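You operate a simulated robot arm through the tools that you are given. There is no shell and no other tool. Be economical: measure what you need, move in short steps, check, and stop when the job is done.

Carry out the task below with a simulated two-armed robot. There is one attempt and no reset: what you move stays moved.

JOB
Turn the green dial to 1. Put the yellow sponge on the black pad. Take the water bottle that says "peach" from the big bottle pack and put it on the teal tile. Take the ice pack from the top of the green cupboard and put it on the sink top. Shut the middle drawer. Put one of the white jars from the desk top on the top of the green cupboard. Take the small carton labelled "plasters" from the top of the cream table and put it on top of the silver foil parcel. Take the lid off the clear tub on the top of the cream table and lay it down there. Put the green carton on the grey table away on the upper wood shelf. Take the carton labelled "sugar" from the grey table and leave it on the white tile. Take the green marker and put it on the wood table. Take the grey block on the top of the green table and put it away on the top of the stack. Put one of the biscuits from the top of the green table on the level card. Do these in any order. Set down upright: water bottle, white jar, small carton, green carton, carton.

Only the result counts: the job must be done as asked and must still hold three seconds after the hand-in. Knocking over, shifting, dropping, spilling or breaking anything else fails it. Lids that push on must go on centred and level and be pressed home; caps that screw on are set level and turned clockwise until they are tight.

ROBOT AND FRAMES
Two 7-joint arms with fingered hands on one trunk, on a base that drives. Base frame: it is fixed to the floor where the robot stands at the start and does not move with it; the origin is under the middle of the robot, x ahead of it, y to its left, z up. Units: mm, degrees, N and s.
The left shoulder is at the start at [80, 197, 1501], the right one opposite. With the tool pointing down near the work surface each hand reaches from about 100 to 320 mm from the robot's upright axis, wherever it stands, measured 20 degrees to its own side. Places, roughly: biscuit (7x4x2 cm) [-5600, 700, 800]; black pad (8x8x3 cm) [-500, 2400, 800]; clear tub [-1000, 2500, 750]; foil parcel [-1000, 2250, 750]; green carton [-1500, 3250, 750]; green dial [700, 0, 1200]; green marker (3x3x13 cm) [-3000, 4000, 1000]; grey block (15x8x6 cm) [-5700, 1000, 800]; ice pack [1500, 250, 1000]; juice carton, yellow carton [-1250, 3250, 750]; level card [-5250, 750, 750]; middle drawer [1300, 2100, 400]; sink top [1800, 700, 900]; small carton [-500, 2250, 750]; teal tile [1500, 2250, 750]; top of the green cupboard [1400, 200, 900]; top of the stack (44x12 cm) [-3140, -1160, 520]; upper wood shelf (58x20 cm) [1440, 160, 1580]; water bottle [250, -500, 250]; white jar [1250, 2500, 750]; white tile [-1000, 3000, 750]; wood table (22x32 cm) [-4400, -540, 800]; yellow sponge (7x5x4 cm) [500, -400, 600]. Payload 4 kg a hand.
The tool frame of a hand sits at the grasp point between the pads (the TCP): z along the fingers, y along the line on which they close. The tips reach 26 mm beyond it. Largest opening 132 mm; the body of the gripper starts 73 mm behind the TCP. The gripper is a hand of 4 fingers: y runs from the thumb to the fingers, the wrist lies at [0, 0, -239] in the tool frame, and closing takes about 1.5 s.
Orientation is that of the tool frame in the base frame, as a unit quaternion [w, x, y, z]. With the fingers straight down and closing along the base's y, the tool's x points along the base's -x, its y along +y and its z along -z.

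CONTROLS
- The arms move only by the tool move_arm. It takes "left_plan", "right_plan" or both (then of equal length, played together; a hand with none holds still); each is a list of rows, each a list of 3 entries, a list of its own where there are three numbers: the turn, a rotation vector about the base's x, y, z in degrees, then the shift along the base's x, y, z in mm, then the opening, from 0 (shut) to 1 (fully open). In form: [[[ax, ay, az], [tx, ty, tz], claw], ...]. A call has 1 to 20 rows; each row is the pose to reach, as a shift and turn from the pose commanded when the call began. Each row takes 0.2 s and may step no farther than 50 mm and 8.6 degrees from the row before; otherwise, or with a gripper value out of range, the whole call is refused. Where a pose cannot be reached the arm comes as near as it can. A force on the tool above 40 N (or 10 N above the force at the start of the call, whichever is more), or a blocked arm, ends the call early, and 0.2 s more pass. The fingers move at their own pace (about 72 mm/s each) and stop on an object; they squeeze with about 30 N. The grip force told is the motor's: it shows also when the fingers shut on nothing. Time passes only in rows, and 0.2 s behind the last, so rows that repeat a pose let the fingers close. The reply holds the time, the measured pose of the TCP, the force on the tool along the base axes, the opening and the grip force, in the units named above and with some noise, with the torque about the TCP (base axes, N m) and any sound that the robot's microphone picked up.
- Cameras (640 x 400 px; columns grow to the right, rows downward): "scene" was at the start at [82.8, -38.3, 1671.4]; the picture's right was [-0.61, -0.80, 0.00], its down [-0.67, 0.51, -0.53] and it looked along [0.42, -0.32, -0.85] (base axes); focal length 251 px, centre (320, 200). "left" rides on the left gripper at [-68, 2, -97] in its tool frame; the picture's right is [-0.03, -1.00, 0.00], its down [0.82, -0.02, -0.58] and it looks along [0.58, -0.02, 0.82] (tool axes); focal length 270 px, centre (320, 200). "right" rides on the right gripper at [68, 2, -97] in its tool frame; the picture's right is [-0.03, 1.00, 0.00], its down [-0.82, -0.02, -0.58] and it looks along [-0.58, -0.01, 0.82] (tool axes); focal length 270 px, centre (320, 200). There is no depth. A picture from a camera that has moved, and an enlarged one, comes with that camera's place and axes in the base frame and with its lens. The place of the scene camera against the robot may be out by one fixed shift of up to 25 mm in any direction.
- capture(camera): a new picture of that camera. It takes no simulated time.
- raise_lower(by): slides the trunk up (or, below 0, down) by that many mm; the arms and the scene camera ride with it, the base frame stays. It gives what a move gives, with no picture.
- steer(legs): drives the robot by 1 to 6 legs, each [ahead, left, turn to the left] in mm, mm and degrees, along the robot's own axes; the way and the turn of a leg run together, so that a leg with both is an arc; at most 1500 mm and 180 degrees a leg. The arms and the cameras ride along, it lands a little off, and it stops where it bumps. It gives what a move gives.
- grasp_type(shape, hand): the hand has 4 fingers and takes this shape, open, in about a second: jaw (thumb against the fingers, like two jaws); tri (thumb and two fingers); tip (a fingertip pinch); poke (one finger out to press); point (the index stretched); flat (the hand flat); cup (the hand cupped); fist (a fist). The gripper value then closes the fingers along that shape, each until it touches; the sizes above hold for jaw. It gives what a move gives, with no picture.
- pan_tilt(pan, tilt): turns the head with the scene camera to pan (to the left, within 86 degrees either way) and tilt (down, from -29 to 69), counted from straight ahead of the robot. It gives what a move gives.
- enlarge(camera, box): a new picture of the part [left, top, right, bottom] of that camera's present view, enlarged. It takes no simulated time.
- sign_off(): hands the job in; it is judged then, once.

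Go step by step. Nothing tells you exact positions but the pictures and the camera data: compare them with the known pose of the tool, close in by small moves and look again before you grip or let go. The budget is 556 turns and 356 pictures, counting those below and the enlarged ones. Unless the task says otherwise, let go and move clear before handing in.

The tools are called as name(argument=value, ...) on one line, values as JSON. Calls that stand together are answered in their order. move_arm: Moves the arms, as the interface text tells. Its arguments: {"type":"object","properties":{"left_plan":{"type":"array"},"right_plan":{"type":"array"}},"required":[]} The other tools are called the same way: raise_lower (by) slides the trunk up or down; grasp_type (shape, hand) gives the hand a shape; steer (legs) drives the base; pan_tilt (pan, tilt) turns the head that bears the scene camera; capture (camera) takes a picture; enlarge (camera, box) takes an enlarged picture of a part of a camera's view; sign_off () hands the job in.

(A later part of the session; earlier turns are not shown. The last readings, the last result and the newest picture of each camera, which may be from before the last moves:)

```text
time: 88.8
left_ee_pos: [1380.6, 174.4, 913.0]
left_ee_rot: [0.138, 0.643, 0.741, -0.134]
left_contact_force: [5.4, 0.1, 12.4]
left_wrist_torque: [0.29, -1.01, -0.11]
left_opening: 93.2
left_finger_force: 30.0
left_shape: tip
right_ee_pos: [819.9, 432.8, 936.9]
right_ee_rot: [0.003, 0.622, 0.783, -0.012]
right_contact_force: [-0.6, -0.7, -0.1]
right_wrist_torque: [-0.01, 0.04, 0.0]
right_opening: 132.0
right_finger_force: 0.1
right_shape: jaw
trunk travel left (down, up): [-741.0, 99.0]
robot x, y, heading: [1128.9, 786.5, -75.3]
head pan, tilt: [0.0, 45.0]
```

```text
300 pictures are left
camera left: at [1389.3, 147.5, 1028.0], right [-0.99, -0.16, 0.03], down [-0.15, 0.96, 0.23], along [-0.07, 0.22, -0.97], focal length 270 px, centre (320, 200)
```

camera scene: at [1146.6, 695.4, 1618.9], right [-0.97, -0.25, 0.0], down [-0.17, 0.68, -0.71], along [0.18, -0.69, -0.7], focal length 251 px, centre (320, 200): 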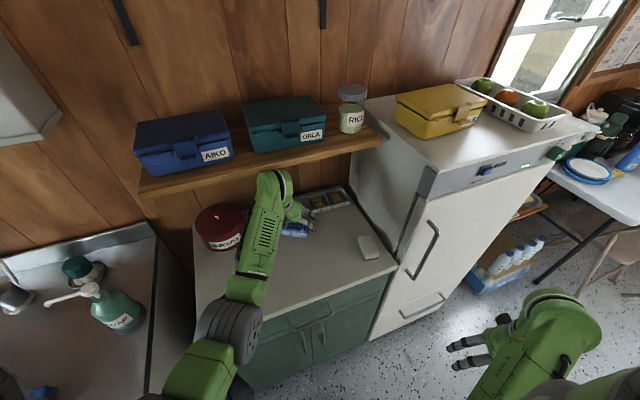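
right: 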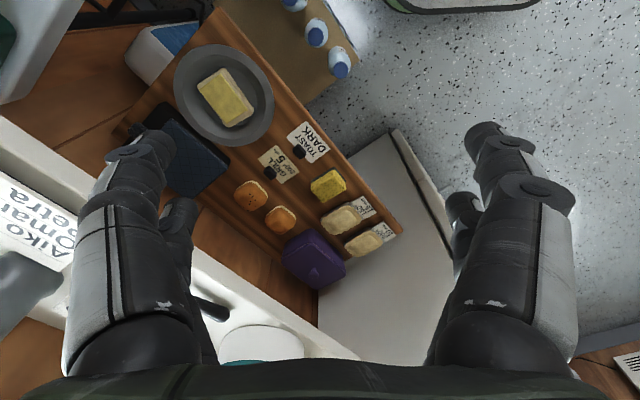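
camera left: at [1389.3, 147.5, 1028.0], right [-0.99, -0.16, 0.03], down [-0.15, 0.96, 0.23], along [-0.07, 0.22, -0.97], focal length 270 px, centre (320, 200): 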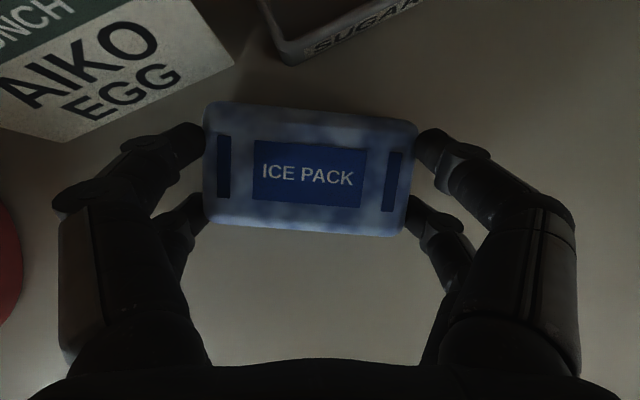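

move_arm(left_plan=[[[0, 0, 0], [0, 3, 12], 0.55], [[0, 0, 0], [-1, 8, 25], 0.55], [[0, 0, 0], [-8, 40, 30], 0.55], [[0, 0, 0], [-15, 75, 35], 0.55], [[0, 0, 0], [-22, 110, 40], 0.55], [[0, 0, 0], [-30, 140, 45], 0.55]])

capture(camera="left")

capture(camera="scene")

```text
time: 90.2
left_ee_pos: [1351.5, 313.1, 956.0]
left_ee_rot: [0.137, 0.643, 0.741, -0.134]
left_contact_force: [0.2, 0.0, -2.2]
left_wrist_torque: [0.01, 0.04, 0.01]
left_opening: 92.9
left_finger_force: 30.1
left_shape: tip
right_ee_pos: [821.5, 432.9, 935.9]
right_ee_rot: [0.003, 0.623, 0.782, -0.012]
right_contact_force: [-0.7, 0.3, 0.1]
right_wrist_torque: [-0.02, 0.02, -0.01]
right_opening: 131.8
right_finger_force: 0.0
right_shape: jaw
trunk travel left (down, up): [-741.0, 99.0]
robot x, y, heading: [1128.4, 781.6, -75.6]
head pan, tilt: [0.0, 45.0]
```

```text
299 pictures are left
camera left: at [1359.7, 287.8, 1070.8], right [-0.99, -0.16, 0.03], down [-0.15, 0.96, 0.23], along [-0.07, 0.22, -0.97], focal length 270 px, centre (320, 200)
```

left: 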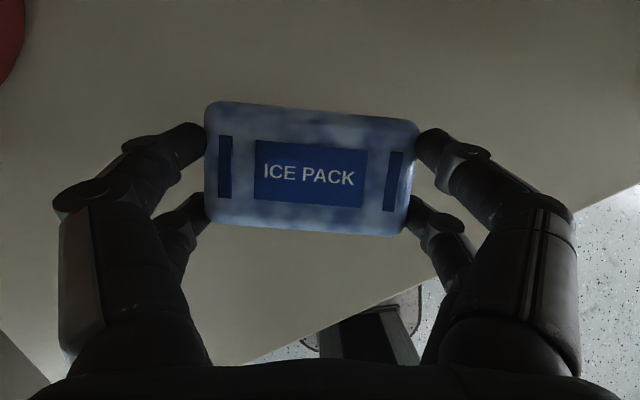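

```text
298 pictures are left
camera scene: at [1153.8, 682.8, 1618.6], right [-0.97, -0.25, 0.0], down [-0.18, 0.68, -0.71], along [0.18, -0.69, -0.71], focal length 251 px, centre (320, 200)
```

scene: 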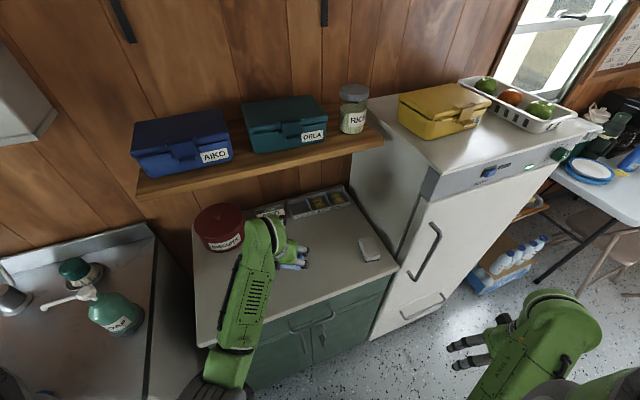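

move_arm(left_plan=[[[0, 0, 0], [0, 0, 25], 0.55], [[0, 0, 0], [0, 0, 50], 0.55]])

steer(legs=[[-150, 0, 0], [0, 0, 25.5], [0, 261, 0]])

capture(camera="left")

capture(camera="scene")

```text
time: 90.8
left_ee_pos: [1350.1, 312.4, 1006.2]
left_ee_rot: [0.135, 0.644, 0.741, -0.133]
left_contact_force: [0.1, 0.2, -0.4]
left_wrist_torque: [-0.02, -0.02, -0.02]
left_opening: 93.1
left_finger_force: 30.4
left_shape: tip
right_ee_pos: [820.7, 432.8, 936.1]
right_ee_rot: [0.002, 0.622, 0.783, -0.012]
right_contact_force: [-0.8, -0.1, -0.1]
right_wrist_torque: [0.04, -0.01, 0.04]
right_opening: 131.7
right_finger_force: 0.1
right_shape: jaw
trunk travel left (down, up): [-741.0, 99.0]
robot x, y, heading: [1128.6, 784.6, -75.8]
head pan, tilt: [0.0, 45.0]
```

```text
time: 95.0
left_ee_pos: [1696.7, 772.5, 1005.8]
left_ee_rot: [0.163, 0.461, 0.867, -0.099]
left_contact_force: [-0.2, -0.2, -2.1]
left_wrist_torque: [0.03, -0.01, -0.01]
left_opening: 93.2
left_finger_force: 30.3
left_shape: tip
right_ee_pos: [1166.6, 650.7, 935.2]
right_ee_rot: [0.005, 0.431, 0.902, -0.01]
right_contact_force: [-0.1, -1.0, 0.5]
right_wrist_torque: [0.04, 0.02, 0.03]
right_opening: 131.7
right_finger_force: 0.1
right_shape: jaw
trunk travel left (down, up): [-741.0, 99.0]
robot x, y, heading: [1290.3, 1103.4, -49.5]
head pan, tilt: [0.0, 45.0]
```

```text
297 pictures are left
camera left: at [1715.1, 753.3, 1120.2], right [-0.82, -0.57, 0.03], down [-0.55, 0.8, 0.23], along [-0.16, 0.17, -0.97], focal length 270 px, centre (320, 200)
```

left: 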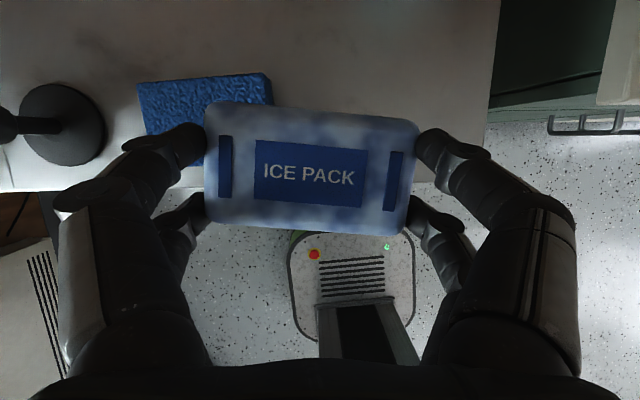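

```text
296 pictures are left
camera scene: at [1358.1, 1020.0, 1618.5], right [-0.76, -0.65, 0.0], down [-0.46, 0.54, -0.71], along [0.46, -0.54, -0.71], focal length 251 px, centre (320, 200)
```

scene: 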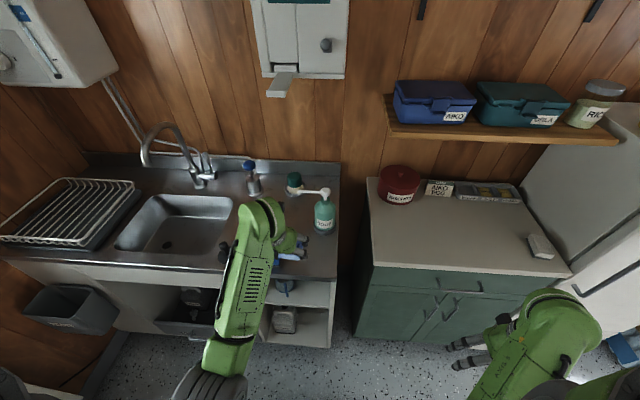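

steer(legs=[[75, -64, 0]])

capture(camera="left")

enlarge(camera="scene", box=[160, 140, 400, 340])

```text
time: 96.1
left_ee_pos: [1696.9, 679.2, 1005.7]
left_ee_rot: [0.164, 0.462, 0.866, -0.101]
left_contact_force: [-0.3, 0.9, -1.8]
left_wrist_torque: [-0.04, 0.02, 0.01]
left_opening: 93.1
left_finger_force: 29.7
left_shape: tip
right_ee_pos: [1167.1, 555.5, 937.6]
right_ee_rot: [0.005, 0.432, 0.902, -0.013]
right_contact_force: [-0.6, 1.1, 0.0]
right_wrist_torque: [-0.03, -0.01, 0.03]
right_opening: 131.8
right_finger_force: 0.1
right_shape: jaw
trunk travel left (down, up): [-741.0, 99.0]
robot x, y, heading: [1287.8, 1006.4, -49.9]
head pan, tilt: [0.0, 45.0]
```

```text
295 pictures are left
camera left: at [1715.6, 659.3, 1121.4], right [-0.82, -0.57, 0.03], down [-0.55, 0.8, 0.23], along [-0.16, 0.17, -0.97], focal length 270 px, centre (320, 200)
```

left: 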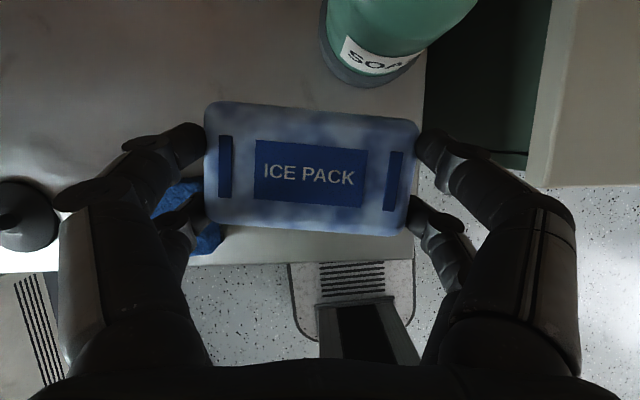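

```text
2.00 times, centred on (280, 240) of scene
camera zoom: at [1359.7, 929.2, 1618.8], right [-0.76, -0.65, 0.0], down [-0.46, 0.54, -0.71], along [0.46, -0.54, -0.7], focal length 503 px, centre (400, 120)
```

zoom: 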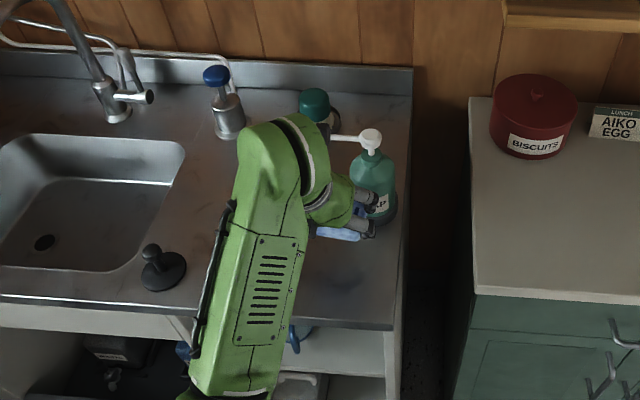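

move_arm(left_plan=[[[0, 0, 0], [24, -4, -10], 0.55], [[0, 0, 0], [48, -9, -25], 0.55], [[0, 0, 0], [48, -9, -45], 0.55]])

capture(camera="left")

```text
time: 96.9
left_ee_pos: [1744.7, 665.5, 961.3]
left_ee_rot: [0.163, 0.463, 0.866, -0.099]
left_contact_force: [0.5, 0.0, -1.5]
left_wrist_torque: [0.0, 0.02, 0.0]
left_opening: 93.1
left_finger_force: 30.5
left_shape: tip
right_ee_pos: [1165.9, 550.9, 935.9]
right_ee_rot: [0.003, 0.431, 0.902, -0.011]
right_contact_force: [-0.7, -0.8, 1.0]
right_wrist_torque: [-0.03, 0.02, 0.01]
right_opening: 131.9
right_finger_force: 0.1
right_shape: jaw
trunk travel left (down, up): [-741.0, 99.0]
robot x, y, heading: [1292.7, 1001.7, -49.5]
head pan, tilt: [0.0, 45.0]
```

```text
293 pictures are left
camera left: at [1763.5, 644.6, 1075.7], right [-0.82, -0.57, 0.03], down [-0.55, 0.8, 0.23], along [-0.16, 0.17, -0.97], focal length 270 px, centre (320, 200)
```

left: 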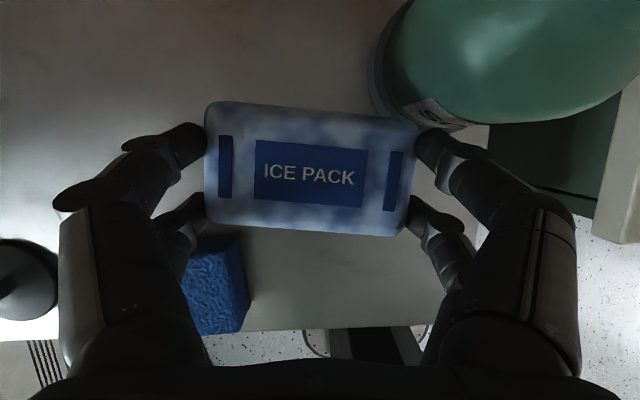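

move_arm(left_plan=[[[0, 0, 0], [8, 14, 0], 0.55], [[0, 0, 0], [8, 14, -15], 0.55], [[0, 0, 0], [8, 14, -30], 0.55], [[0, 0, 0], [8, 14, -38], 0.55]])

capture(camera="left")

```text
time: 97.9
left_ee_pos: [1753.6, 680.0, 922.4]
left_ee_rot: [0.163, 0.462, 0.866, -0.1]
left_contact_force: [0.0, -0.4, -0.9]
left_wrist_torque: [0.0, 0.01, -0.01]
left_opening: 92.8
left_finger_force: 30.5
left_shape: tip
right_ee_pos: [1166.5, 553.6, 936.4]
right_ee_rot: [0.004, 0.432, 0.902, -0.011]
right_contact_force: [-0.1, 0.1, 0.4]
right_wrist_torque: [0.01, 0.0, 0.02]
right_opening: 131.9
right_finger_force: 0.0
right_shape: jaw
trunk travel left (down, up): [-741.0, 99.0]
robot x, y, heading: [1288.8, 1003.9, -49.6]
head pan, tilt: [0.0, 45.0]
```

```text
292 pictures are left
camera left: at [1773.0, 660.0, 1037.0], right [-0.82, -0.57, 0.03], down [-0.55, 0.8, 0.23], along [-0.16, 0.17, -0.97], focal length 270 px, centre (320, 200)
```

left: 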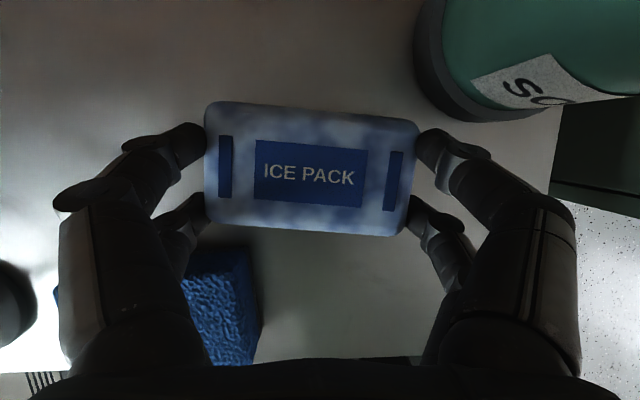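

move_arm(left_plan=[[[0, 0, 0], [0, 0, -5], 0.55], [[0, 0, 0], [0, 0, -10], 0.55], [[0, 0, 0], [0, 0, -14], 0.55], [[0, 0, 0], [0, 0, -18], 0.55]])

```text
time: 98.9
left_ee_pos: [1751.7, 679.9, 913.5]
left_ee_rot: [0.171, 0.462, 0.864, -0.102]
left_contact_force: [-0.1, 2.4, 36.9]
left_wrist_torque: [1.37, -1.08, 0.1]
left_opening: 92.6
left_finger_force: 29.8
left_shape: tip
right_ee_pos: [1163.2, 554.1, 937.8]
right_ee_rot: [0.007, 0.432, 0.902, -0.012]
right_contact_force: [-0.7, -1.0, 0.5]
right_wrist_torque: [-0.01, 0.01, -0.01]
right_opening: 131.8
right_finger_force: 0.1
right_shape: jaw
trunk travel left (down, up): [-741.0, 99.0]
robot x, y, heading: [1291.8, 1004.4, -49.8]
head pan, tilt: [0.0, 45.0]
```

move_arm(left_plan=[[[0, 0, 0], [0, 0, 9], 0.55], [[0, 0, 0], [0, 0, 9], 0.7], [[0, 0, 0], [0, 0, 9], 0.85], [[0, 0, 0], [0, 0, 9], 0.88], [[0, 0, 0], [0, 0, 30], 0.88], [[0, 0, 0], [0, 0, 60], 0.9]])

capture(camera="left")

```text
time: 100.3
left_ee_pos: [1750.7, 683.1, 962.5]
left_ee_rot: [0.161, 0.461, 0.867, -0.099]
left_contact_force: [0.6, -0.1, -0.3]
left_wrist_torque: [0.01, -0.01, 0.0]
left_opening: 118.6
left_finger_force: 0.0
left_shape: tip
right_ee_pos: [1166.2, 553.6, 936.1]
right_ee_rot: [0.006, 0.431, 0.902, -0.011]
right_contact_force: [0.7, -0.2, -0.3]
right_wrist_torque: [0.02, 0.0, -0.03]
right_opening: 131.9
right_finger_force: 0.1
right_shape: jaw
trunk travel left (down, up): [-741.0, 99.0]
robot x, y, heading: [1288.8, 1005.6, -49.8]
head pan, tilt: [0.0, 45.0]
```

```text
291 pictures are left
camera left: at [1770.4, 662.4, 1077.0], right [-0.82, -0.57, 0.03], down [-0.55, 0.8, 0.23], along [-0.16, 0.17, -0.97], focal length 270 px, centre (320, 200)
```

left: 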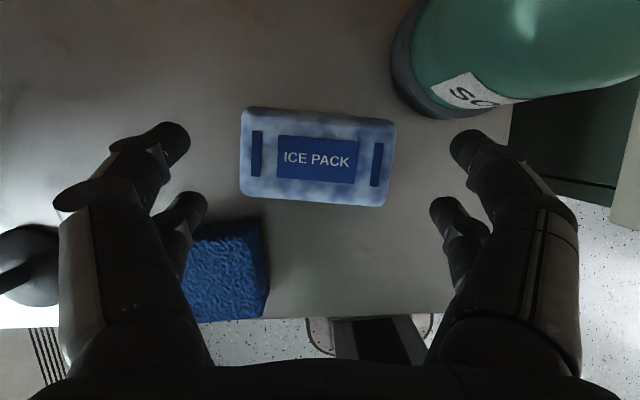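

move_arm(left_plan=[[[0, 0, 0], [-10, 12, 40], 0.9], [[0, 0, 0], [-25, 30, 70], 1]])

steer(legs=[[-380, 0, 0], [0, -900, 0], [0, -860, 0]])

capture(camera="scene")

```text
time: 100.9
left_ee_pos: [1723.1, 714.0, 1035.0]
left_ee_rot: [0.163, 0.462, 0.866, -0.099]
left_contact_force: [-0.6, -0.7, -1.0]
left_wrist_torque: [0.0, -0.03, -0.01]
left_opening: 131.7
left_finger_force: 0.0
left_shape: tip
right_ee_pos: [1165.3, 554.5, 936.5]
right_ee_rot: [0.006, 0.432, 0.902, -0.012]
right_contact_force: [-0.1, -0.7, 0.1]
right_wrist_torque: [-0.02, -0.01, 0.0]
right_opening: 132.1
right_finger_force: 0.0
right_shape: jaw
trunk travel left (down, up): [-741.0, 99.0]
robot x, y, heading: [1291.9, 1006.2, -49.5]
head pan, tilt: [0.0, 45.0]
```

```text
time: 111.7
left_ee_pos: [170.1, -147.2, 1033.7]
left_ee_rot: [0.162, 0.457, 0.869, -0.098]
left_contact_force: [-0.2, -0.6, -0.2]
left_wrist_torque: [-0.02, -0.03, 0.01]
left_opening: 131.9
left_finger_force: 0.2
left_shape: tip
right_ee_pos: [-387.0, -312.1, 936.4]
right_ee_rot: [0.004, 0.426, 0.905, -0.011]
right_contact_force: [-0.3, 0.8, 0.1]
right_wrist_torque: [-0.01, -0.03, 0.02]
right_opening: 131.7
right_finger_force: 0.1
right_shape: jaw
trunk travel left (down, up): [-741.0, 99.0]
robot x, y, heading: [-269.8, 136.8, -49.0]
head pan, tilt: [0.0, 45.0]
```

```text
290 pictures are left
camera scene: at [-196.7, 61.0, 1618.5], right [-0.76, -0.65, 0.0], down [-0.46, 0.53, -0.71], along [0.46, -0.54, -0.71], focal length 251 px, centre (320, 200)
```

scene: 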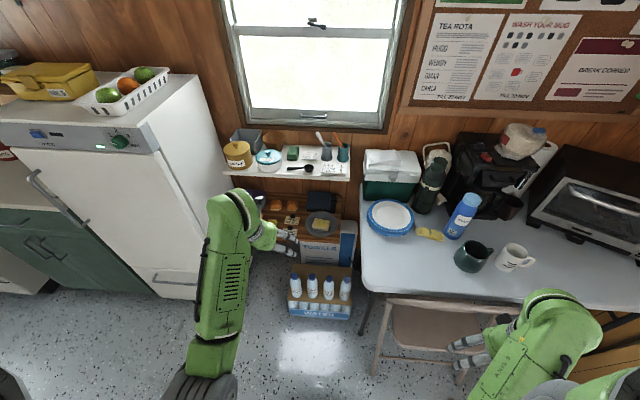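

enlarge(camera="scene", box=[270, 230, 370, 330])

```text
4.00 times, centred on (320, 280) of scene
camera zoom: at [-196.7, 61.0, 1618.5], right [-0.76, -0.65, 0.0], down [-0.46, 0.53, -0.71], along [0.46, -0.54, -0.71], focal length 1006 px, centre (320, -120)
```

zoom: 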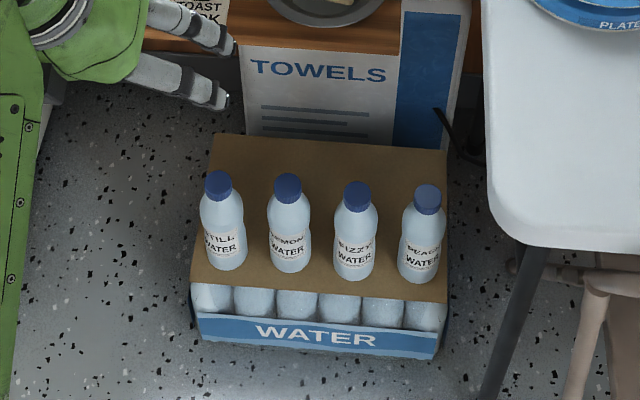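

move_arm(right_plan=[[[-2, -1.7, 0], [40, -3, 0], 1], [[-4, -3.4, 0], [80, -6, 0], 1], [[-6, -5.1, 0], [121, -9, 5], 1], [[-8, -6.8, 0], [162, -12, 10], 1], [[-10, -8.5, 0], [203, -15, 15], 1], [[-12, -10.3, 0], [245, -18, 20], 1], [[-14, -12, 0], [288, -21, 25], 1], [[-15.1, -13.1, 0], [325, -23, 30], 1]])

steer(legs=[[0, 40, 0], [220, 0, 0]])

capture(camera="right")

capture(camera="scene")

```text
time: 113.5
left_ee_pos: [170.5, -148.2, 1033.2]
left_ee_rot: [0.162, 0.457, 0.869, -0.098]
left_contact_force: [0.6, 0.7, -0.1]
left_wrist_torque: [0.01, 0.03, -0.01]
left_opening: 131.8
left_finger_force: 0.0
left_shape: tip
right_ee_pos: [-60.6, -334.5, 966.8]
right_ee_rot: [0.162, 0.421, 0.889, -0.08]
right_contact_force: [0.1, -0.4, 0.3]
right_wrist_torque: [0.0, 0.0, -0.01]
right_opening: 132.1
right_finger_force: 0.0
right_shape: jaw
trunk travel left (down, up): [-741.0, 99.0]
robot x, y, heading: [-264.9, 142.6, -49.4]
head pan, tilt: [0.0, 45.0]
```

```text
time: 115.7
left_ee_pos: [333.6, -283.6, 1037.0]
left_ee_rot: [0.165, 0.46, 0.867, -0.1]
left_contact_force: [-1.2, 0.0, -0.6]
left_wrist_torque: [-0.05, -0.01, -0.03]
left_opening: 131.8
left_finger_force: 0.1
left_shape: tip
right_ee_pos: [100.1, -468.7, 968.9]
right_ee_rot: [0.165, 0.423, 0.887, -0.082]
right_contact_force: [0.0, 1.1, 0.3]
right_wrist_torque: [-0.01, -0.01, 0.03]
right_opening: 131.8
right_finger_force: 0.1
right_shape: jaw
trunk travel left (down, up): [-741.0, 99.0]
robot x, y, heading: [-99.3, 4.2, -49.4]
head pan, tilt: [0.0, 45.0]
```

```text
288 pictures are left
camera right: at [39.1, -390.0, 1032.5], right [0.79, 0.61, 0.0], down [0.33, -0.44, 0.83], along [0.51, -0.66, -0.55], focal length 270 px, centre (320, 200)
```

right: 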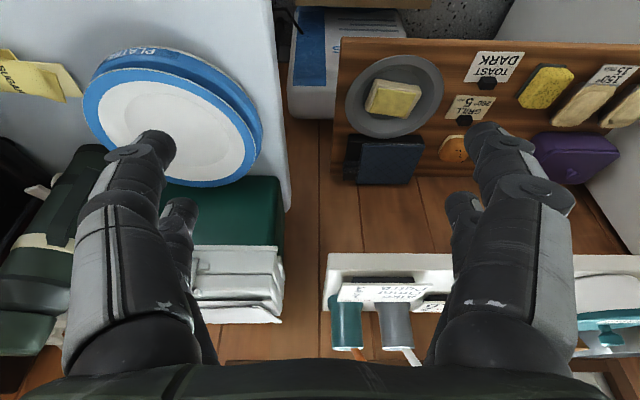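

```text
287 pictures are left
camera scene: at [-34.6, -72.9, 1618.9], right [-0.76, -0.65, 0.0], down [-0.46, 0.54, -0.71], along [0.46, -0.54, -0.7], focal length 251 px, centre (320, 200)
```

scene: 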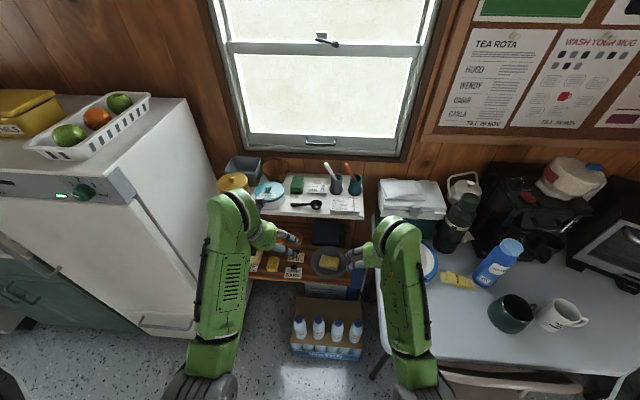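

move_arm(left_plan=[[[0, 0, 0], [-15, 18, -25], 1], [[0, 0, 0], [-30, 36, -50], 1], [[0, 0, 0], [-45, 53, -75], 1], [[0, 0, 0], [-60, 70, -100], 1], [[0, 0, 0], [-75, 88, -120], 1], [[0, 0, 0], [-91, 106, -130], 1]])

steer(legs=[[0, 0, -30.6], [13, 275, 0]])

capture(camera="scene")

```text
time: 117.0
left_ee_pos: [245.6, -177.1, 906.7]
left_ee_rot: [0.163, 0.459, 0.868, -0.099]
left_contact_force: [0.3, 0.1, 0.0]
left_wrist_torque: [0.03, -0.01, -0.05]
left_opening: 132.0
left_finger_force: 0.1
left_shape: tip
right_ee_pos: [101.7, -469.7, 966.7]
right_ee_rot: [0.163, 0.423, 0.887, -0.081]
right_contact_force: [0.1, 0.3, 0.2]
right_wrist_torque: [0.06, 0.02, -0.01]
right_opening: 131.9
right_finger_force: 0.1
right_shape: jaw
trunk travel left (down, up): [-741.0, 99.0]
robot x, y, heading: [-101.7, 4.5, -49.4]
head pan, tilt: [0.0, 45.0]
```

```text
time: 120.5
left_ee_pos: [370.4, -296.9, 906.9]
left_ee_rot: [0.13, 0.674, 0.714, -0.138]
left_contact_force: [-0.5, 0.7, -0.3]
left_wrist_torque: [-0.01, -0.01, -0.01]
left_opening: 132.0
left_finger_force: 0.1
left_shape: tip
right_ee_pos: [95.9, -475.1, 965.7]
right_ee_rot: [0.136, 0.645, 0.742, -0.121]
right_contact_force: [1.0, 0.2, -0.1]
right_wrist_torque: [0.0, -0.03, 0.01]
right_opening: 131.9
right_finger_force: 0.1
right_shape: jaw
trunk travel left (down, up): [-741.0, 99.0]
robot x, y, heading: [169.4, 38.0, -80.5]
head pan, tilt: [0.0, 45.0]
```

```text
286 pictures are left
camera scene: at [182.3, -69.3, 1618.5], right [-0.99, -0.17, 0.0], down [-0.12, 0.7, -0.71], along [0.12, -0.7, -0.71], focal length 251 px, centre (320, 200)
```

scene: 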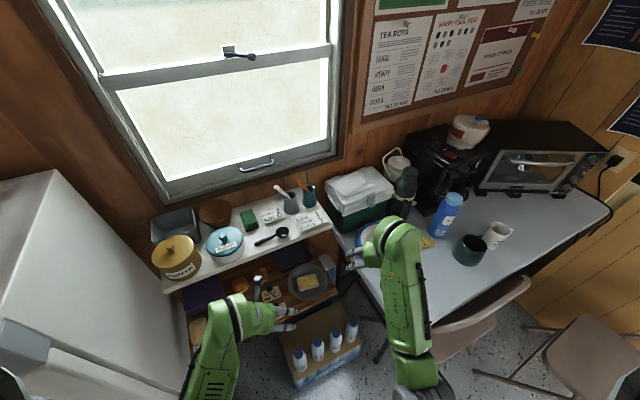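

move_arm(left_plan=[[[-5, -0.8, 0], [-9, -11, 0], 1], [[-10, -1.7, 0], [-19, -23, 0], 1], [[-15, -2.5, 0], [-29, -35, 0], 1], [[-20, -3.3, 0], [-38, -47, 0], 1], [[-25, -4.2, 0], [-48, -59, 0], 1], [[-30, -5, 0], [-57, -70, 5], 1], [[-34.5, -5.8, 0], [-67, -82, 9], 1]], right_plan=[[[2.8, 0.5, 0], [-37, 26, 0], 1], [[5.6, 1, 0], [-74, 53, 0], 1], [[8.4, 1.4, 0], [-111, 79, 0], 1], [[11.2, 1.9, 0], [-149, 106, 0], 1], [[14, 2.4, 0], [-186, 132, -10], 1], [[17, 2.8, 0], [-223, 159, -20], 1], [[19.7, 3.3, 0], [-260, 185, -30], 1]])

steer(legs=[[0, 0, -9.5], [-50, -120, 0]])

raise_lower(by=-300)

capture(camera="left")

capture(camera="scene")

```text
time: 122.3
left_ee_pos: [305.9, -378.2, 916.9]
left_ee_rot: [0.36, 0.611, 0.632, -0.312]
left_contact_force: [-0.2, 0.1, 0.8]
left_wrist_torque: [-0.02, 0.0, 0.01]
left_opening: 132.1
left_finger_force: 0.0
left_shape: tip
right_ee_pos: [-140.4, -313.8, 947.5]
right_ee_rot: [0.005, 0.604, 0.797, -0.023]
right_contact_force: [0.1, 0.6, 1.1]
right_wrist_torque: [-0.02, 0.03, -0.01]
right_opening: 132.2
right_finger_force: 0.0
right_shape: jaw
trunk travel left (down, up): [-741.0, 99.0]
robot x, y, heading: [166.9, 36.1, -80.5]
head pan, tilt: [0.0, 45.0]
stopped in row 7 (right hand): the arm was blocked; the commanded pose is now the measured one
```

```text
time: 124.2
left_ee_pos: [112.9, -346.2, 914.3]
left_ee_rot: [0.332, 0.662, 0.579, -0.341]
left_contact_force: [-0.2, -0.1, -0.3]
left_wrist_torque: [-0.02, 0.02, 0.0]
left_opening: 131.8
left_finger_force: 0.0
left_shape: tip
right_ee_pos: [-316.9, -209.3, 946.8]
right_ee_rot: [0.001, 0.669, 0.743, -0.025]
right_contact_force: [-0.2, -0.1, -0.5]
right_wrist_torque: [0.03, -0.01, -0.03]
right_opening: 132.0
right_finger_force: 0.1
right_shape: jaw
trunk travel left (down, up): [-741.0, 99.0]
robot x, y, heading: [45.4, 88.3, -90.5]
head pan, tilt: [0.0, 45.0]
```

```text
time: 127.5
left_ee_pos: [110.4, -349.4, 742.5]
left_ee_rot: [0.33, 0.663, 0.579, -0.34]
left_contact_force: [0.6, 0.4, 0.0]
left_wrist_torque: [-0.02, 0.03, -0.01]
left_opening: 131.9
left_finger_force: 0.1
left_shape: tip
right_ee_pos: [-309.6, -205.9, 766.1]
right_ee_rot: [0.001, 0.664, 0.747, -0.012]
right_contact_force: [0.2, 0.0, 0.3]
right_wrist_torque: [0.0, -0.01, -0.02]
right_opening: 131.8
right_finger_force: 0.1
right_shape: jaw
trunk travel left (down, up): [-567.0, 273.0]
robot x, y, heading: [47.3, 88.1, -90.2]
head pan, tilt: [0.0, 45.0]
stopped: the arm was blocked; the commanded pose is now the measured one
```

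```text
285 pictures are left
camera left: at [112.9, -305.1, 852.1], right [-1.0, 0.1, -0.02], down [0.1, 0.93, -0.36], along [-0.01, -0.36, -0.93], focal length 270 px, centre (320, 200)
```

left: 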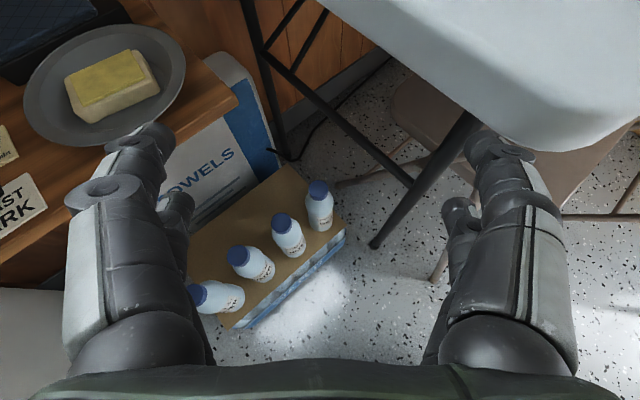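

```text
284 pictures are left
camera scene: at [44.1, -24.5, 1445.9], right [-1.0, 0.0, 0.0], down [0.0, 0.71, -0.71], along [0.0, -0.71, -0.71], focal length 251 px, centre (320, 200)
```

scene: 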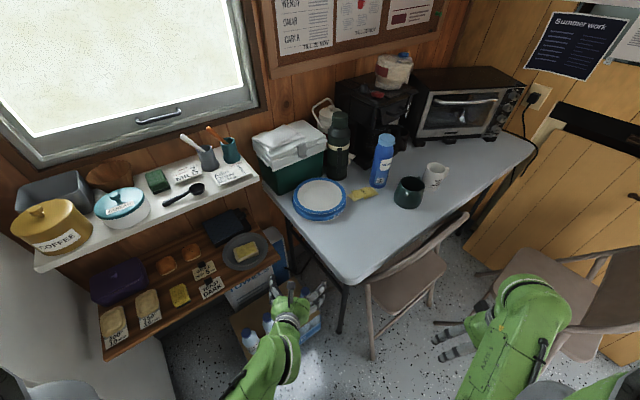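

pan_tilt(pan=-50, tilt=55)

capture(camera="scene")

```text
time: 128.6
left_ee_pos: [112.1, -347.9, 741.7]
left_ee_rot: [0.331, 0.663, 0.579, -0.34]
left_contact_force: [0.1, 0.1, 0.8]
left_wrist_torque: [0.01, 0.01, 0.0]
left_opening: 131.8
left_finger_force: 0.1
left_shape: tip
right_ee_pos: [-310.8, -206.6, 766.3]
right_ee_rot: [0.001, 0.663, 0.749, -0.013]
right_contact_force: [-0.8, 0.1, 0.3]
right_wrist_torque: [-0.01, -0.01, 0.03]
right_opening: 132.1
right_finger_force: 0.2
right_shape: jaw
trunk travel left (down, up): [-567.0, 273.0]
robot x, y, heading: [46.7, 87.5, -90.0]
head pan, tilt: [-50.0, 55.0]
```

```text
283 pictures are left
camera scene: at [-10.5, 10.3, 1432.3], right [-0.64, 0.77, 0.0], down [0.63, 0.53, -0.57], along [-0.44, -0.37, -0.82], focal length 251 px, centre (320, 200)
```

scene: 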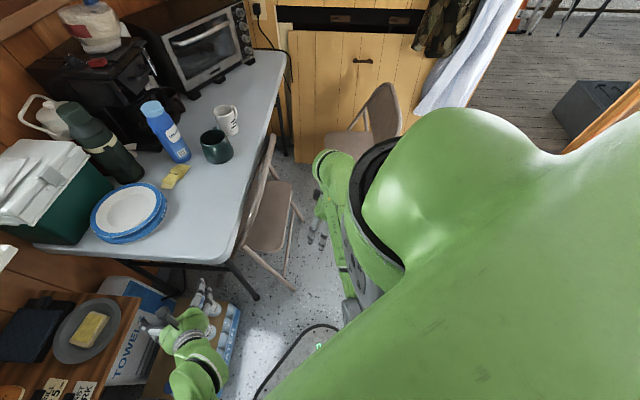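

pan_tilt(pan=50, tilt=50)

capture(camera="scene")

capture(camera="right")

```text
time: 130.4
left_ee_pos: [110.6, -348.7, 741.9]
left_ee_rot: [0.331, 0.663, 0.58, -0.339]
left_contact_force: [-0.2, 0.0, 0.1]
left_wrist_torque: [0.01, -0.03, 0.03]
left_opening: 131.8
left_finger_force: 0.0
left_shape: tip
right_ee_pos: [-310.4, -206.8, 767.9]
right_ee_rot: [0.001, 0.662, 0.749, -0.014]
right_contact_force: [0.1, 0.1, -0.4]
right_wrist_torque: [-0.02, 0.02, 0.01]
right_opening: 131.7
right_finger_force: 0.1
right_shape: jaw
trunk travel left (down, up): [-567.0, 273.0]
robot x, y, heading: [45.1, 88.3, -89.8]
head pan, tilt: [50.0, 50.0]
```

```text
282 pictures are left
camera scene: at [103.8, 7.0, 1438.7], right [-0.64, -0.76, 0.0], down [-0.59, 0.5, -0.64], along [0.49, -0.41, -0.77], focal length 251 px, centre (320, 200)
```

scene: 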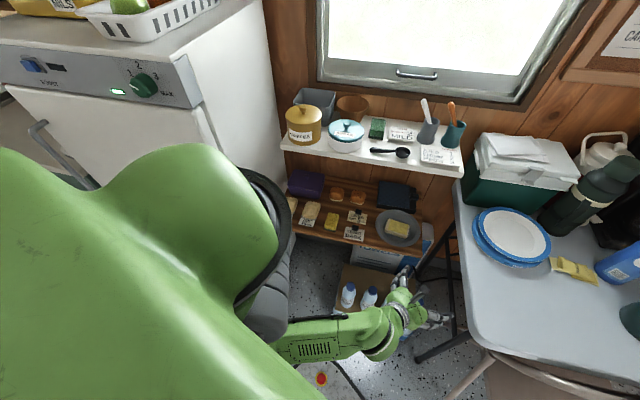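

```text
281 pictures are left
camera right: at [-315.3, -136.0, 860.4], right [1.0, 0.1, -0.02], down [0.09, -0.8, 0.59], along [0.04, -0.59, -0.81], focal length 270 px, centre (320, 200)
```

right: 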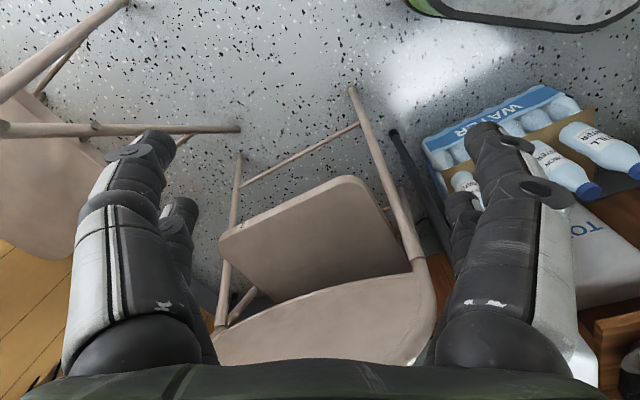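

move_arm(left_plan=[[[0, 0, 0], [20, 10, 10], 0.8], [[0, 0, 0], [40, 25, 10], 0.7]])

raise_lower(by=-100)

```text
time: 131.0
left_ee_pos: [152.2, -324.5, 751.9]
left_ee_rot: [0.33, 0.663, 0.579, -0.34]
left_contact_force: [0.6, -0.4, 0.6]
left_wrist_torque: [0.01, -0.03, -0.01]
left_opening: 92.6
left_finger_force: 0.0
left_shape: tip
right_ee_pos: [-311.2, -205.9, 766.1]
right_ee_rot: [0.001, 0.662, 0.749, -0.014]
right_contact_force: [0.3, -0.2, 0.3]
right_wrist_torque: [-0.05, -0.01, 0.01]
right_opening: 131.9
right_finger_force: 0.0
right_shape: jaw
trunk travel left (down, up): [-567.0, 273.0]
robot x, y, heading: [48.2, 85.9, -90.2]
head pan, tilt: [50.0, 50.0]
```

```text
time: 132.5
left_ee_pos: [152.0, -324.4, 750.3]
left_ee_rot: [0.33, 0.663, 0.58, -0.34]
left_contact_force: [0.7, 0.4, -0.2]
left_wrist_torque: [0.01, -0.01, -0.01]
left_opening: 92.8
left_finger_force: 0.0
left_shape: tip
right_ee_pos: [-302.7, -203.1, 756.7]
right_ee_rot: [-0.002, 0.66, 0.752, -0.002]
right_contact_force: [-0.3, 0.4, 0.7]
right_wrist_torque: [-0.02, 0.0, -0.02]
right_opening: 131.9
right_finger_force: 0.1
right_shape: jaw
trunk travel left (down, up): [-565.0, 275.0]
robot x, y, heading: [42.7, 88.3, -90.3]
head pan, tilt: [50.0, 50.0]
stopped: the arm was blocked; the commanded pose is now the measured one
```

raise_lower(by=120)

pan_tilt(pan=-86, tilt=30)

capture(camera="scene")

```text
time: 134.0
left_ee_pos: [150.5, -322.8, 870.9]
left_ee_rot: [0.333, 0.662, 0.579, -0.34]
left_contact_force: [-0.2, 0.6, -0.2]
left_wrist_torque: [0.02, -0.01, 0.0]
left_opening: 92.7
left_finger_force: 0.1
left_shape: tip
right_ee_pos: [-306.3, -202.5, 878.1]
right_ee_rot: [0.001, 0.66, 0.751, -0.007]
right_contact_force: [-0.5, 0.3, -0.2]
right_wrist_torque: [-0.04, 0.0, 0.03]
right_opening: 131.9
right_finger_force: 0.1
right_shape: jaw
trunk travel left (down, up): [-685.0, 155.0]
robot x, y, heading: [46.7, 88.3, -90.2]
head pan, tilt: [50.0, 50.0]
```

```text
time: 136.2
left_ee_pos: [150.5, -322.4, 871.0]
left_ee_rot: [0.332, 0.663, 0.579, -0.34]
left_contact_force: [0.2, 0.2, 0.1]
left_wrist_torque: [-0.01, -0.03, -0.02]
left_opening: 92.6
left_finger_force: 0.0
left_shape: tip
right_ee_pos: [-306.3, -202.6, 877.9]
right_ee_rot: [0.001, 0.659, 0.752, -0.007]
right_contact_force: [0.9, 0.5, -0.7]
right_wrist_torque: [0.0, 0.04, 0.02]
right_opening: 132.0
right_finger_force: 0.0
right_shape: jaw
trunk travel left (down, up): [-685.0, 155.0]
robot x, y, heading: [44.2, 87.7, -90.3]
head pan, tilt: [-85.9, 30.0]
```

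```text
280 pictures are left
camera scene: at [-46.8, 54.2, 1585.5], right [-0.07, 1.0, 0.0], down [0.5, 0.04, -0.87], along [-0.86, -0.06, -0.5], focal length 251 px, centre (320, 200)
```

scene: 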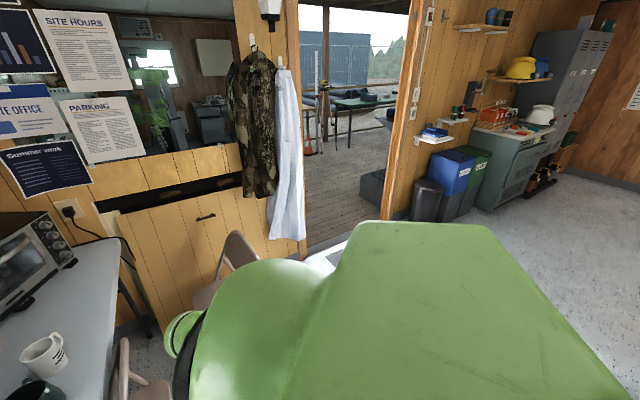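

steer(legs=[[-60, 0, 0], [0, 0, 20]])

move_arm(left_plan=[[[0, 0, 0], [0, 0, 20], 0.7], [[0, 0, 0], [0, 0, 40], 0.7], [[0, 0, 0], [0, 0, 60], 0.7], [[0, 0, 0], [0, 0, 80], 0.7], [[0, 0, 0], [0, 0, 100], 0.7], [[0, 0, 0], [0, 0, 120], 0.7], [[0, 0, 0], [0, 0, 140], 0.7], [[0, 0, 0], [0, 0, 150], 0.7]], right_plan=[[[-6.5, -2.4, 0], [36, 4, 0], 1], [[-13, -4.7, 0], [72, 8, 0], 1], [[-19.5, -7, 0], [108, 10, 0], 1], [[-26, -9.4, 0], [144, 0, 0], 1], [[-32.5, -11.8, 0], [180, -10, -10], 1], [[-39, -14, 0], [215, -22, -20], 1], [[-45.5, -16.5, 0], [250, -36, -35], 1], [[-51.7, -18.8, 0], [288, -55, -47], 1]])

pan_tilt(pan=-10, tilt=50)

capture(camera="scene")

```text
time: 138.2
left_ee_pos: [281.2, -204.1, 870.4]
left_ee_rot: [0.384, 0.556, 0.682, -0.279]
left_contact_force: [-0.1, -0.5, 0.0]
left_wrist_torque: [0.0, -0.02, 0.03]
left_opening: 92.9
left_finger_force: 0.1
left_shape: tip
right_ee_pos: [-191.0, -244.4, 877.6]
right_ee_rot: [0.003, 0.523, 0.852, -0.006]
right_contact_force: [0.4, -0.1, 0.1]
right_wrist_torque: [0.03, 0.03, 0.0]
right_opening: 131.8
right_finger_force: 0.2
right_shape: jaw
trunk travel left (down, up): [-685.0, 155.0]
robot x, y, heading: [48.7, 148.6, -70.9]
head pan, tilt: [-85.9, 30.0]
```

```text
time: 140.0
left_ee_pos: [282.9, -207.3, 1018.5]
left_ee_rot: [0.383, 0.555, 0.684, -0.277]
left_contact_force: [-0.3, -0.1, -0.6]
left_wrist_torque: [-0.01, 0.01, -0.03]
left_opening: 93.0
left_finger_force: 0.1
left_shape: tip
right_ee_pos: [99.1, -301.5, 828.4]
right_ee_rot: [0.362, 0.465, 0.753, -0.292]
right_contact_force: [0.0, -0.3, 0.3]
right_wrist_torque: [0.01, 0.01, 0.0]
right_opening: 131.9
right_finger_force: 0.0
right_shape: jaw
trunk travel left (down, up): [-685.0, 155.0]
robot x, y, heading: [45.8, 148.4, -70.6]
head pan, tilt: [-85.9, 30.0]
```

```text
time: 141.5
left_ee_pos: [280.9, -201.7, 1021.0]
left_ee_rot: [0.386, 0.555, 0.682, -0.28]
left_contact_force: [-0.1, 0.0, 0.0]
left_wrist_torque: [0.0, -0.02, -0.04]
left_opening: 92.6
left_finger_force: 0.0
left_shape: tip
right_ee_pos: [96.4, -294.8, 831.7]
right_ee_rot: [0.363, 0.464, 0.753, -0.293]
right_contact_force: [-1.0, 0.1, 0.4]
right_wrist_torque: [0.04, 0.01, 0.02]
right_opening: 131.9
right_finger_force: 0.1
right_shape: jaw
trunk travel left (down, up): [-685.0, 155.0]
robot x, y, heading: [46.0, 147.5, -70.6]
head pan, tilt: [-10.0, 50.0]
```

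```text
279 pictures are left
camera scene: at [65.7, 47.8, 1556.0], right [-0.99, -0.16, 0.0], down [-0.12, 0.76, -0.64], along [0.1, -0.63, -0.77], focal length 251 px, centre (320, 200)
```

scene: 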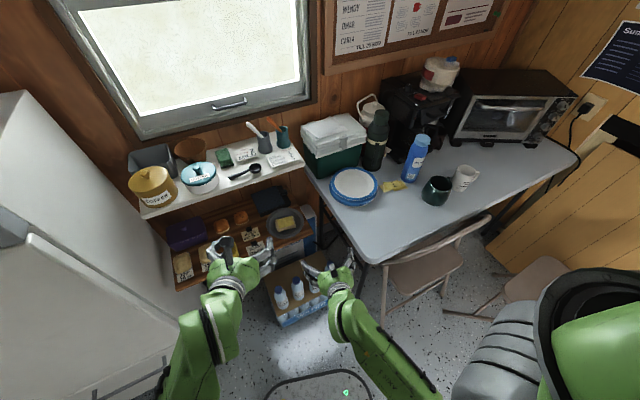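

raise_lower(by=-300)

capture(camera="right")

capture(camera="scene")

```text
time: 144.5
left_ee_pos: [282.1, -201.6, 720.1]
left_ee_rot: [0.386, 0.554, 0.682, -0.28]
left_contact_force: [-0.3, 0.8, 0.5]
left_wrist_torque: [0.01, -0.01, -0.02]
left_opening: 92.7
left_finger_force: 0.0
left_shape: tip
right_ee_pos: [96.3, -295.0, 532.3]
right_ee_rot: [0.364, 0.464, 0.753, -0.293]
right_contact_force: [0.9, 0.4, -0.7]
right_wrist_torque: [-0.02, 0.03, 0.0]
right_opening: 132.0
right_finger_force: 0.0
right_shape: jaw
trunk travel left (down, up): [-385.0, 455.0]
robot x, y, heading: [49.0, 151.0, -70.7]
head pan, tilt: [-10.0, 50.0]
```

```text
278 pictures are left
camera right: at [50.8, -185.6, 528.6], right [0.92, 0.39, -0.08], down [0.07, 0.05, 1.0], along [0.39, -0.92, 0.01], focal length 270 px, centre (320, 200)
```

right: 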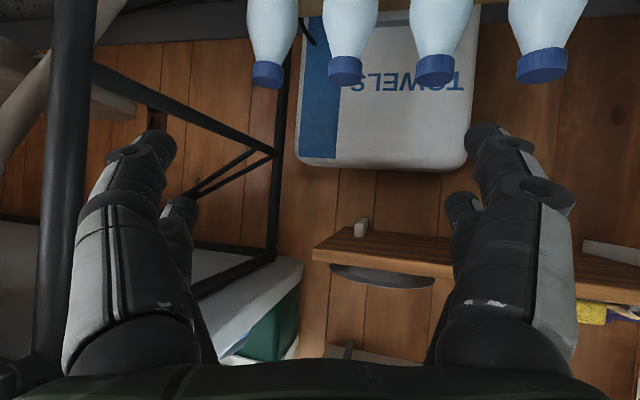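

```text
277 pictures are left
camera scene: at [66.1, 47.0, 1256.0], right [-0.99, -0.16, 0.0], down [-0.12, 0.76, -0.64], along [0.1, -0.63, -0.77], focal length 251 px, centre (320, 200)
```

scene: 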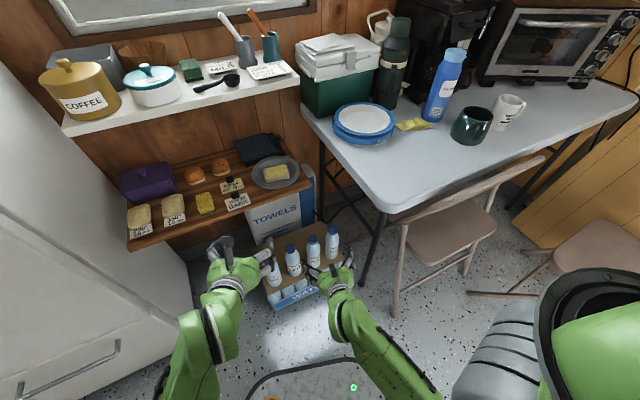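

raise_lower(by=-175)

steer(legs=[[0, -63, 0], [90, 0, 0]])

capture(camera="right")

capture(camera="scene")

```text
time: 146.5
left_ee_pos: [281.8, -203.0, 545.7]
left_ee_rot: [0.386, 0.554, 0.682, -0.28]
left_contact_force: [-0.4, -0.4, 0.2]
left_wrist_torque: [-0.02, -0.04, -0.01]
left_opening: 92.6
left_finger_force: 0.1
left_shape: tip
right_ee_pos: [96.1, -296.1, 357.6]
right_ee_rot: [0.364, 0.464, 0.753, -0.293]
right_contact_force: [0.5, -0.5, -0.2]
right_wrist_torque: [0.0, -0.01, 0.0]
right_opening: 132.1
right_finger_force: 0.0
right_shape: jaw
trunk travel left (down, up): [-210.0, 630.0]
robot x, y, heading: [45.4, 149.1, -70.7]
head pan, tilt: [-10.0, 50.0]
```

```text
time: 148.2
left_ee_pos: [253.9, -309.2, 545.1]
left_ee_rot: [0.384, 0.555, 0.683, -0.279]
left_contact_force: [0.3, -0.9, -0.9]
left_wrist_torque: [-0.05, 0.02, -0.02]
left_opening: 92.8
left_finger_force: 0.0
left_shape: tip
right_ee_pos: [70.3, -403.3, 355.4]
right_ee_rot: [0.364, 0.464, 0.752, -0.294]
right_contact_force: [0.9, 0.5, -0.5]
right_wrist_torque: [0.0, 0.0, 0.04]
right_opening: 132.2
right_finger_force: 0.1
right_shape: jaw
trunk travel left (down, up): [-210.0, 630.0]
robot x, y, heading: [14.2, 43.5, -70.7]
head pan, tilt: [-10.0, 50.0]
```

```text
276 pictures are left
camera right: at [22.8, -292.9, 353.1], right [0.92, 0.39, -0.08], down [0.07, 0.04, 1.0], along [0.39, -0.92, 0.01], focal length 270 px, centre (320, 200)
```

right: 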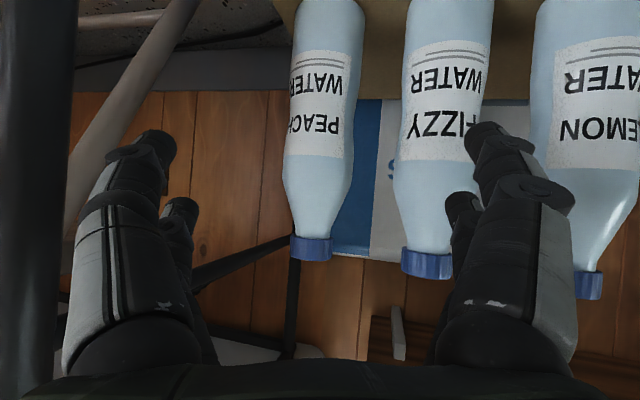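

```text
275 pictures are left
camera scene: at [38.4, -61.2, 1080.8], right [-0.99, -0.16, 0.0], down [-0.13, 0.76, -0.64], along [0.1, -0.63, -0.77], focal length 251 px, centre (320, 200)
```

scene: 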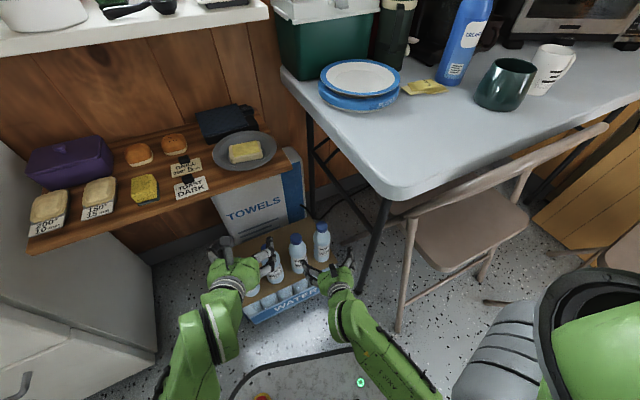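

move_arm(right_plan=[[[0, 0, 0], [0, 0, 4], 0.8], [[0, 0, 0], [8, -20, 6], 0.6], [[0, 0, 0], [16, -40, 6], 0.6], [[0, 0, 0], [24, -58, 6], 0.6], [[0, 0, 0], [31, -76, 6], 0.6]])

capture(camera="right")

```text
time: 149.4
left_ee_pos: [253.9, -309.9, 544.8]
left_ee_rot: [0.385, 0.555, 0.683, -0.279]
left_contact_force: [-0.1, -0.6, -0.1]
left_wrist_torque: [-0.02, -0.01, 0.01]
left_opening: 92.7
left_finger_force: 0.0
left_shape: tip
right_ee_pos: [98.1, -478.0, 364.3]
right_ee_rot: [0.364, 0.464, 0.752, -0.293]
right_contact_force: [-1.0, -0.3, -0.1]
right_wrist_torque: [0.0, -0.01, 0.01]
right_opening: 79.5
right_finger_force: 0.1
right_shape: jaw
trunk travel left (down, up): [-210.0, 630.0]
robot x, y, heading: [19.7, 42.0, -70.6]
head pan, tilt: [-10.0, 50.0]
```

```text
274 pictures are left
camera right: at [53.0, -368.9, 360.3], right [0.92, 0.39, -0.08], down [0.07, 0.04, 1.0], along [0.39, -0.92, 0.01], focal length 270 px, centre (320, 200)
```

right: 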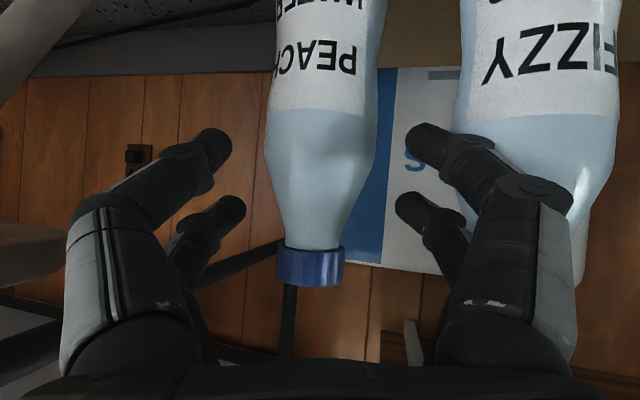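

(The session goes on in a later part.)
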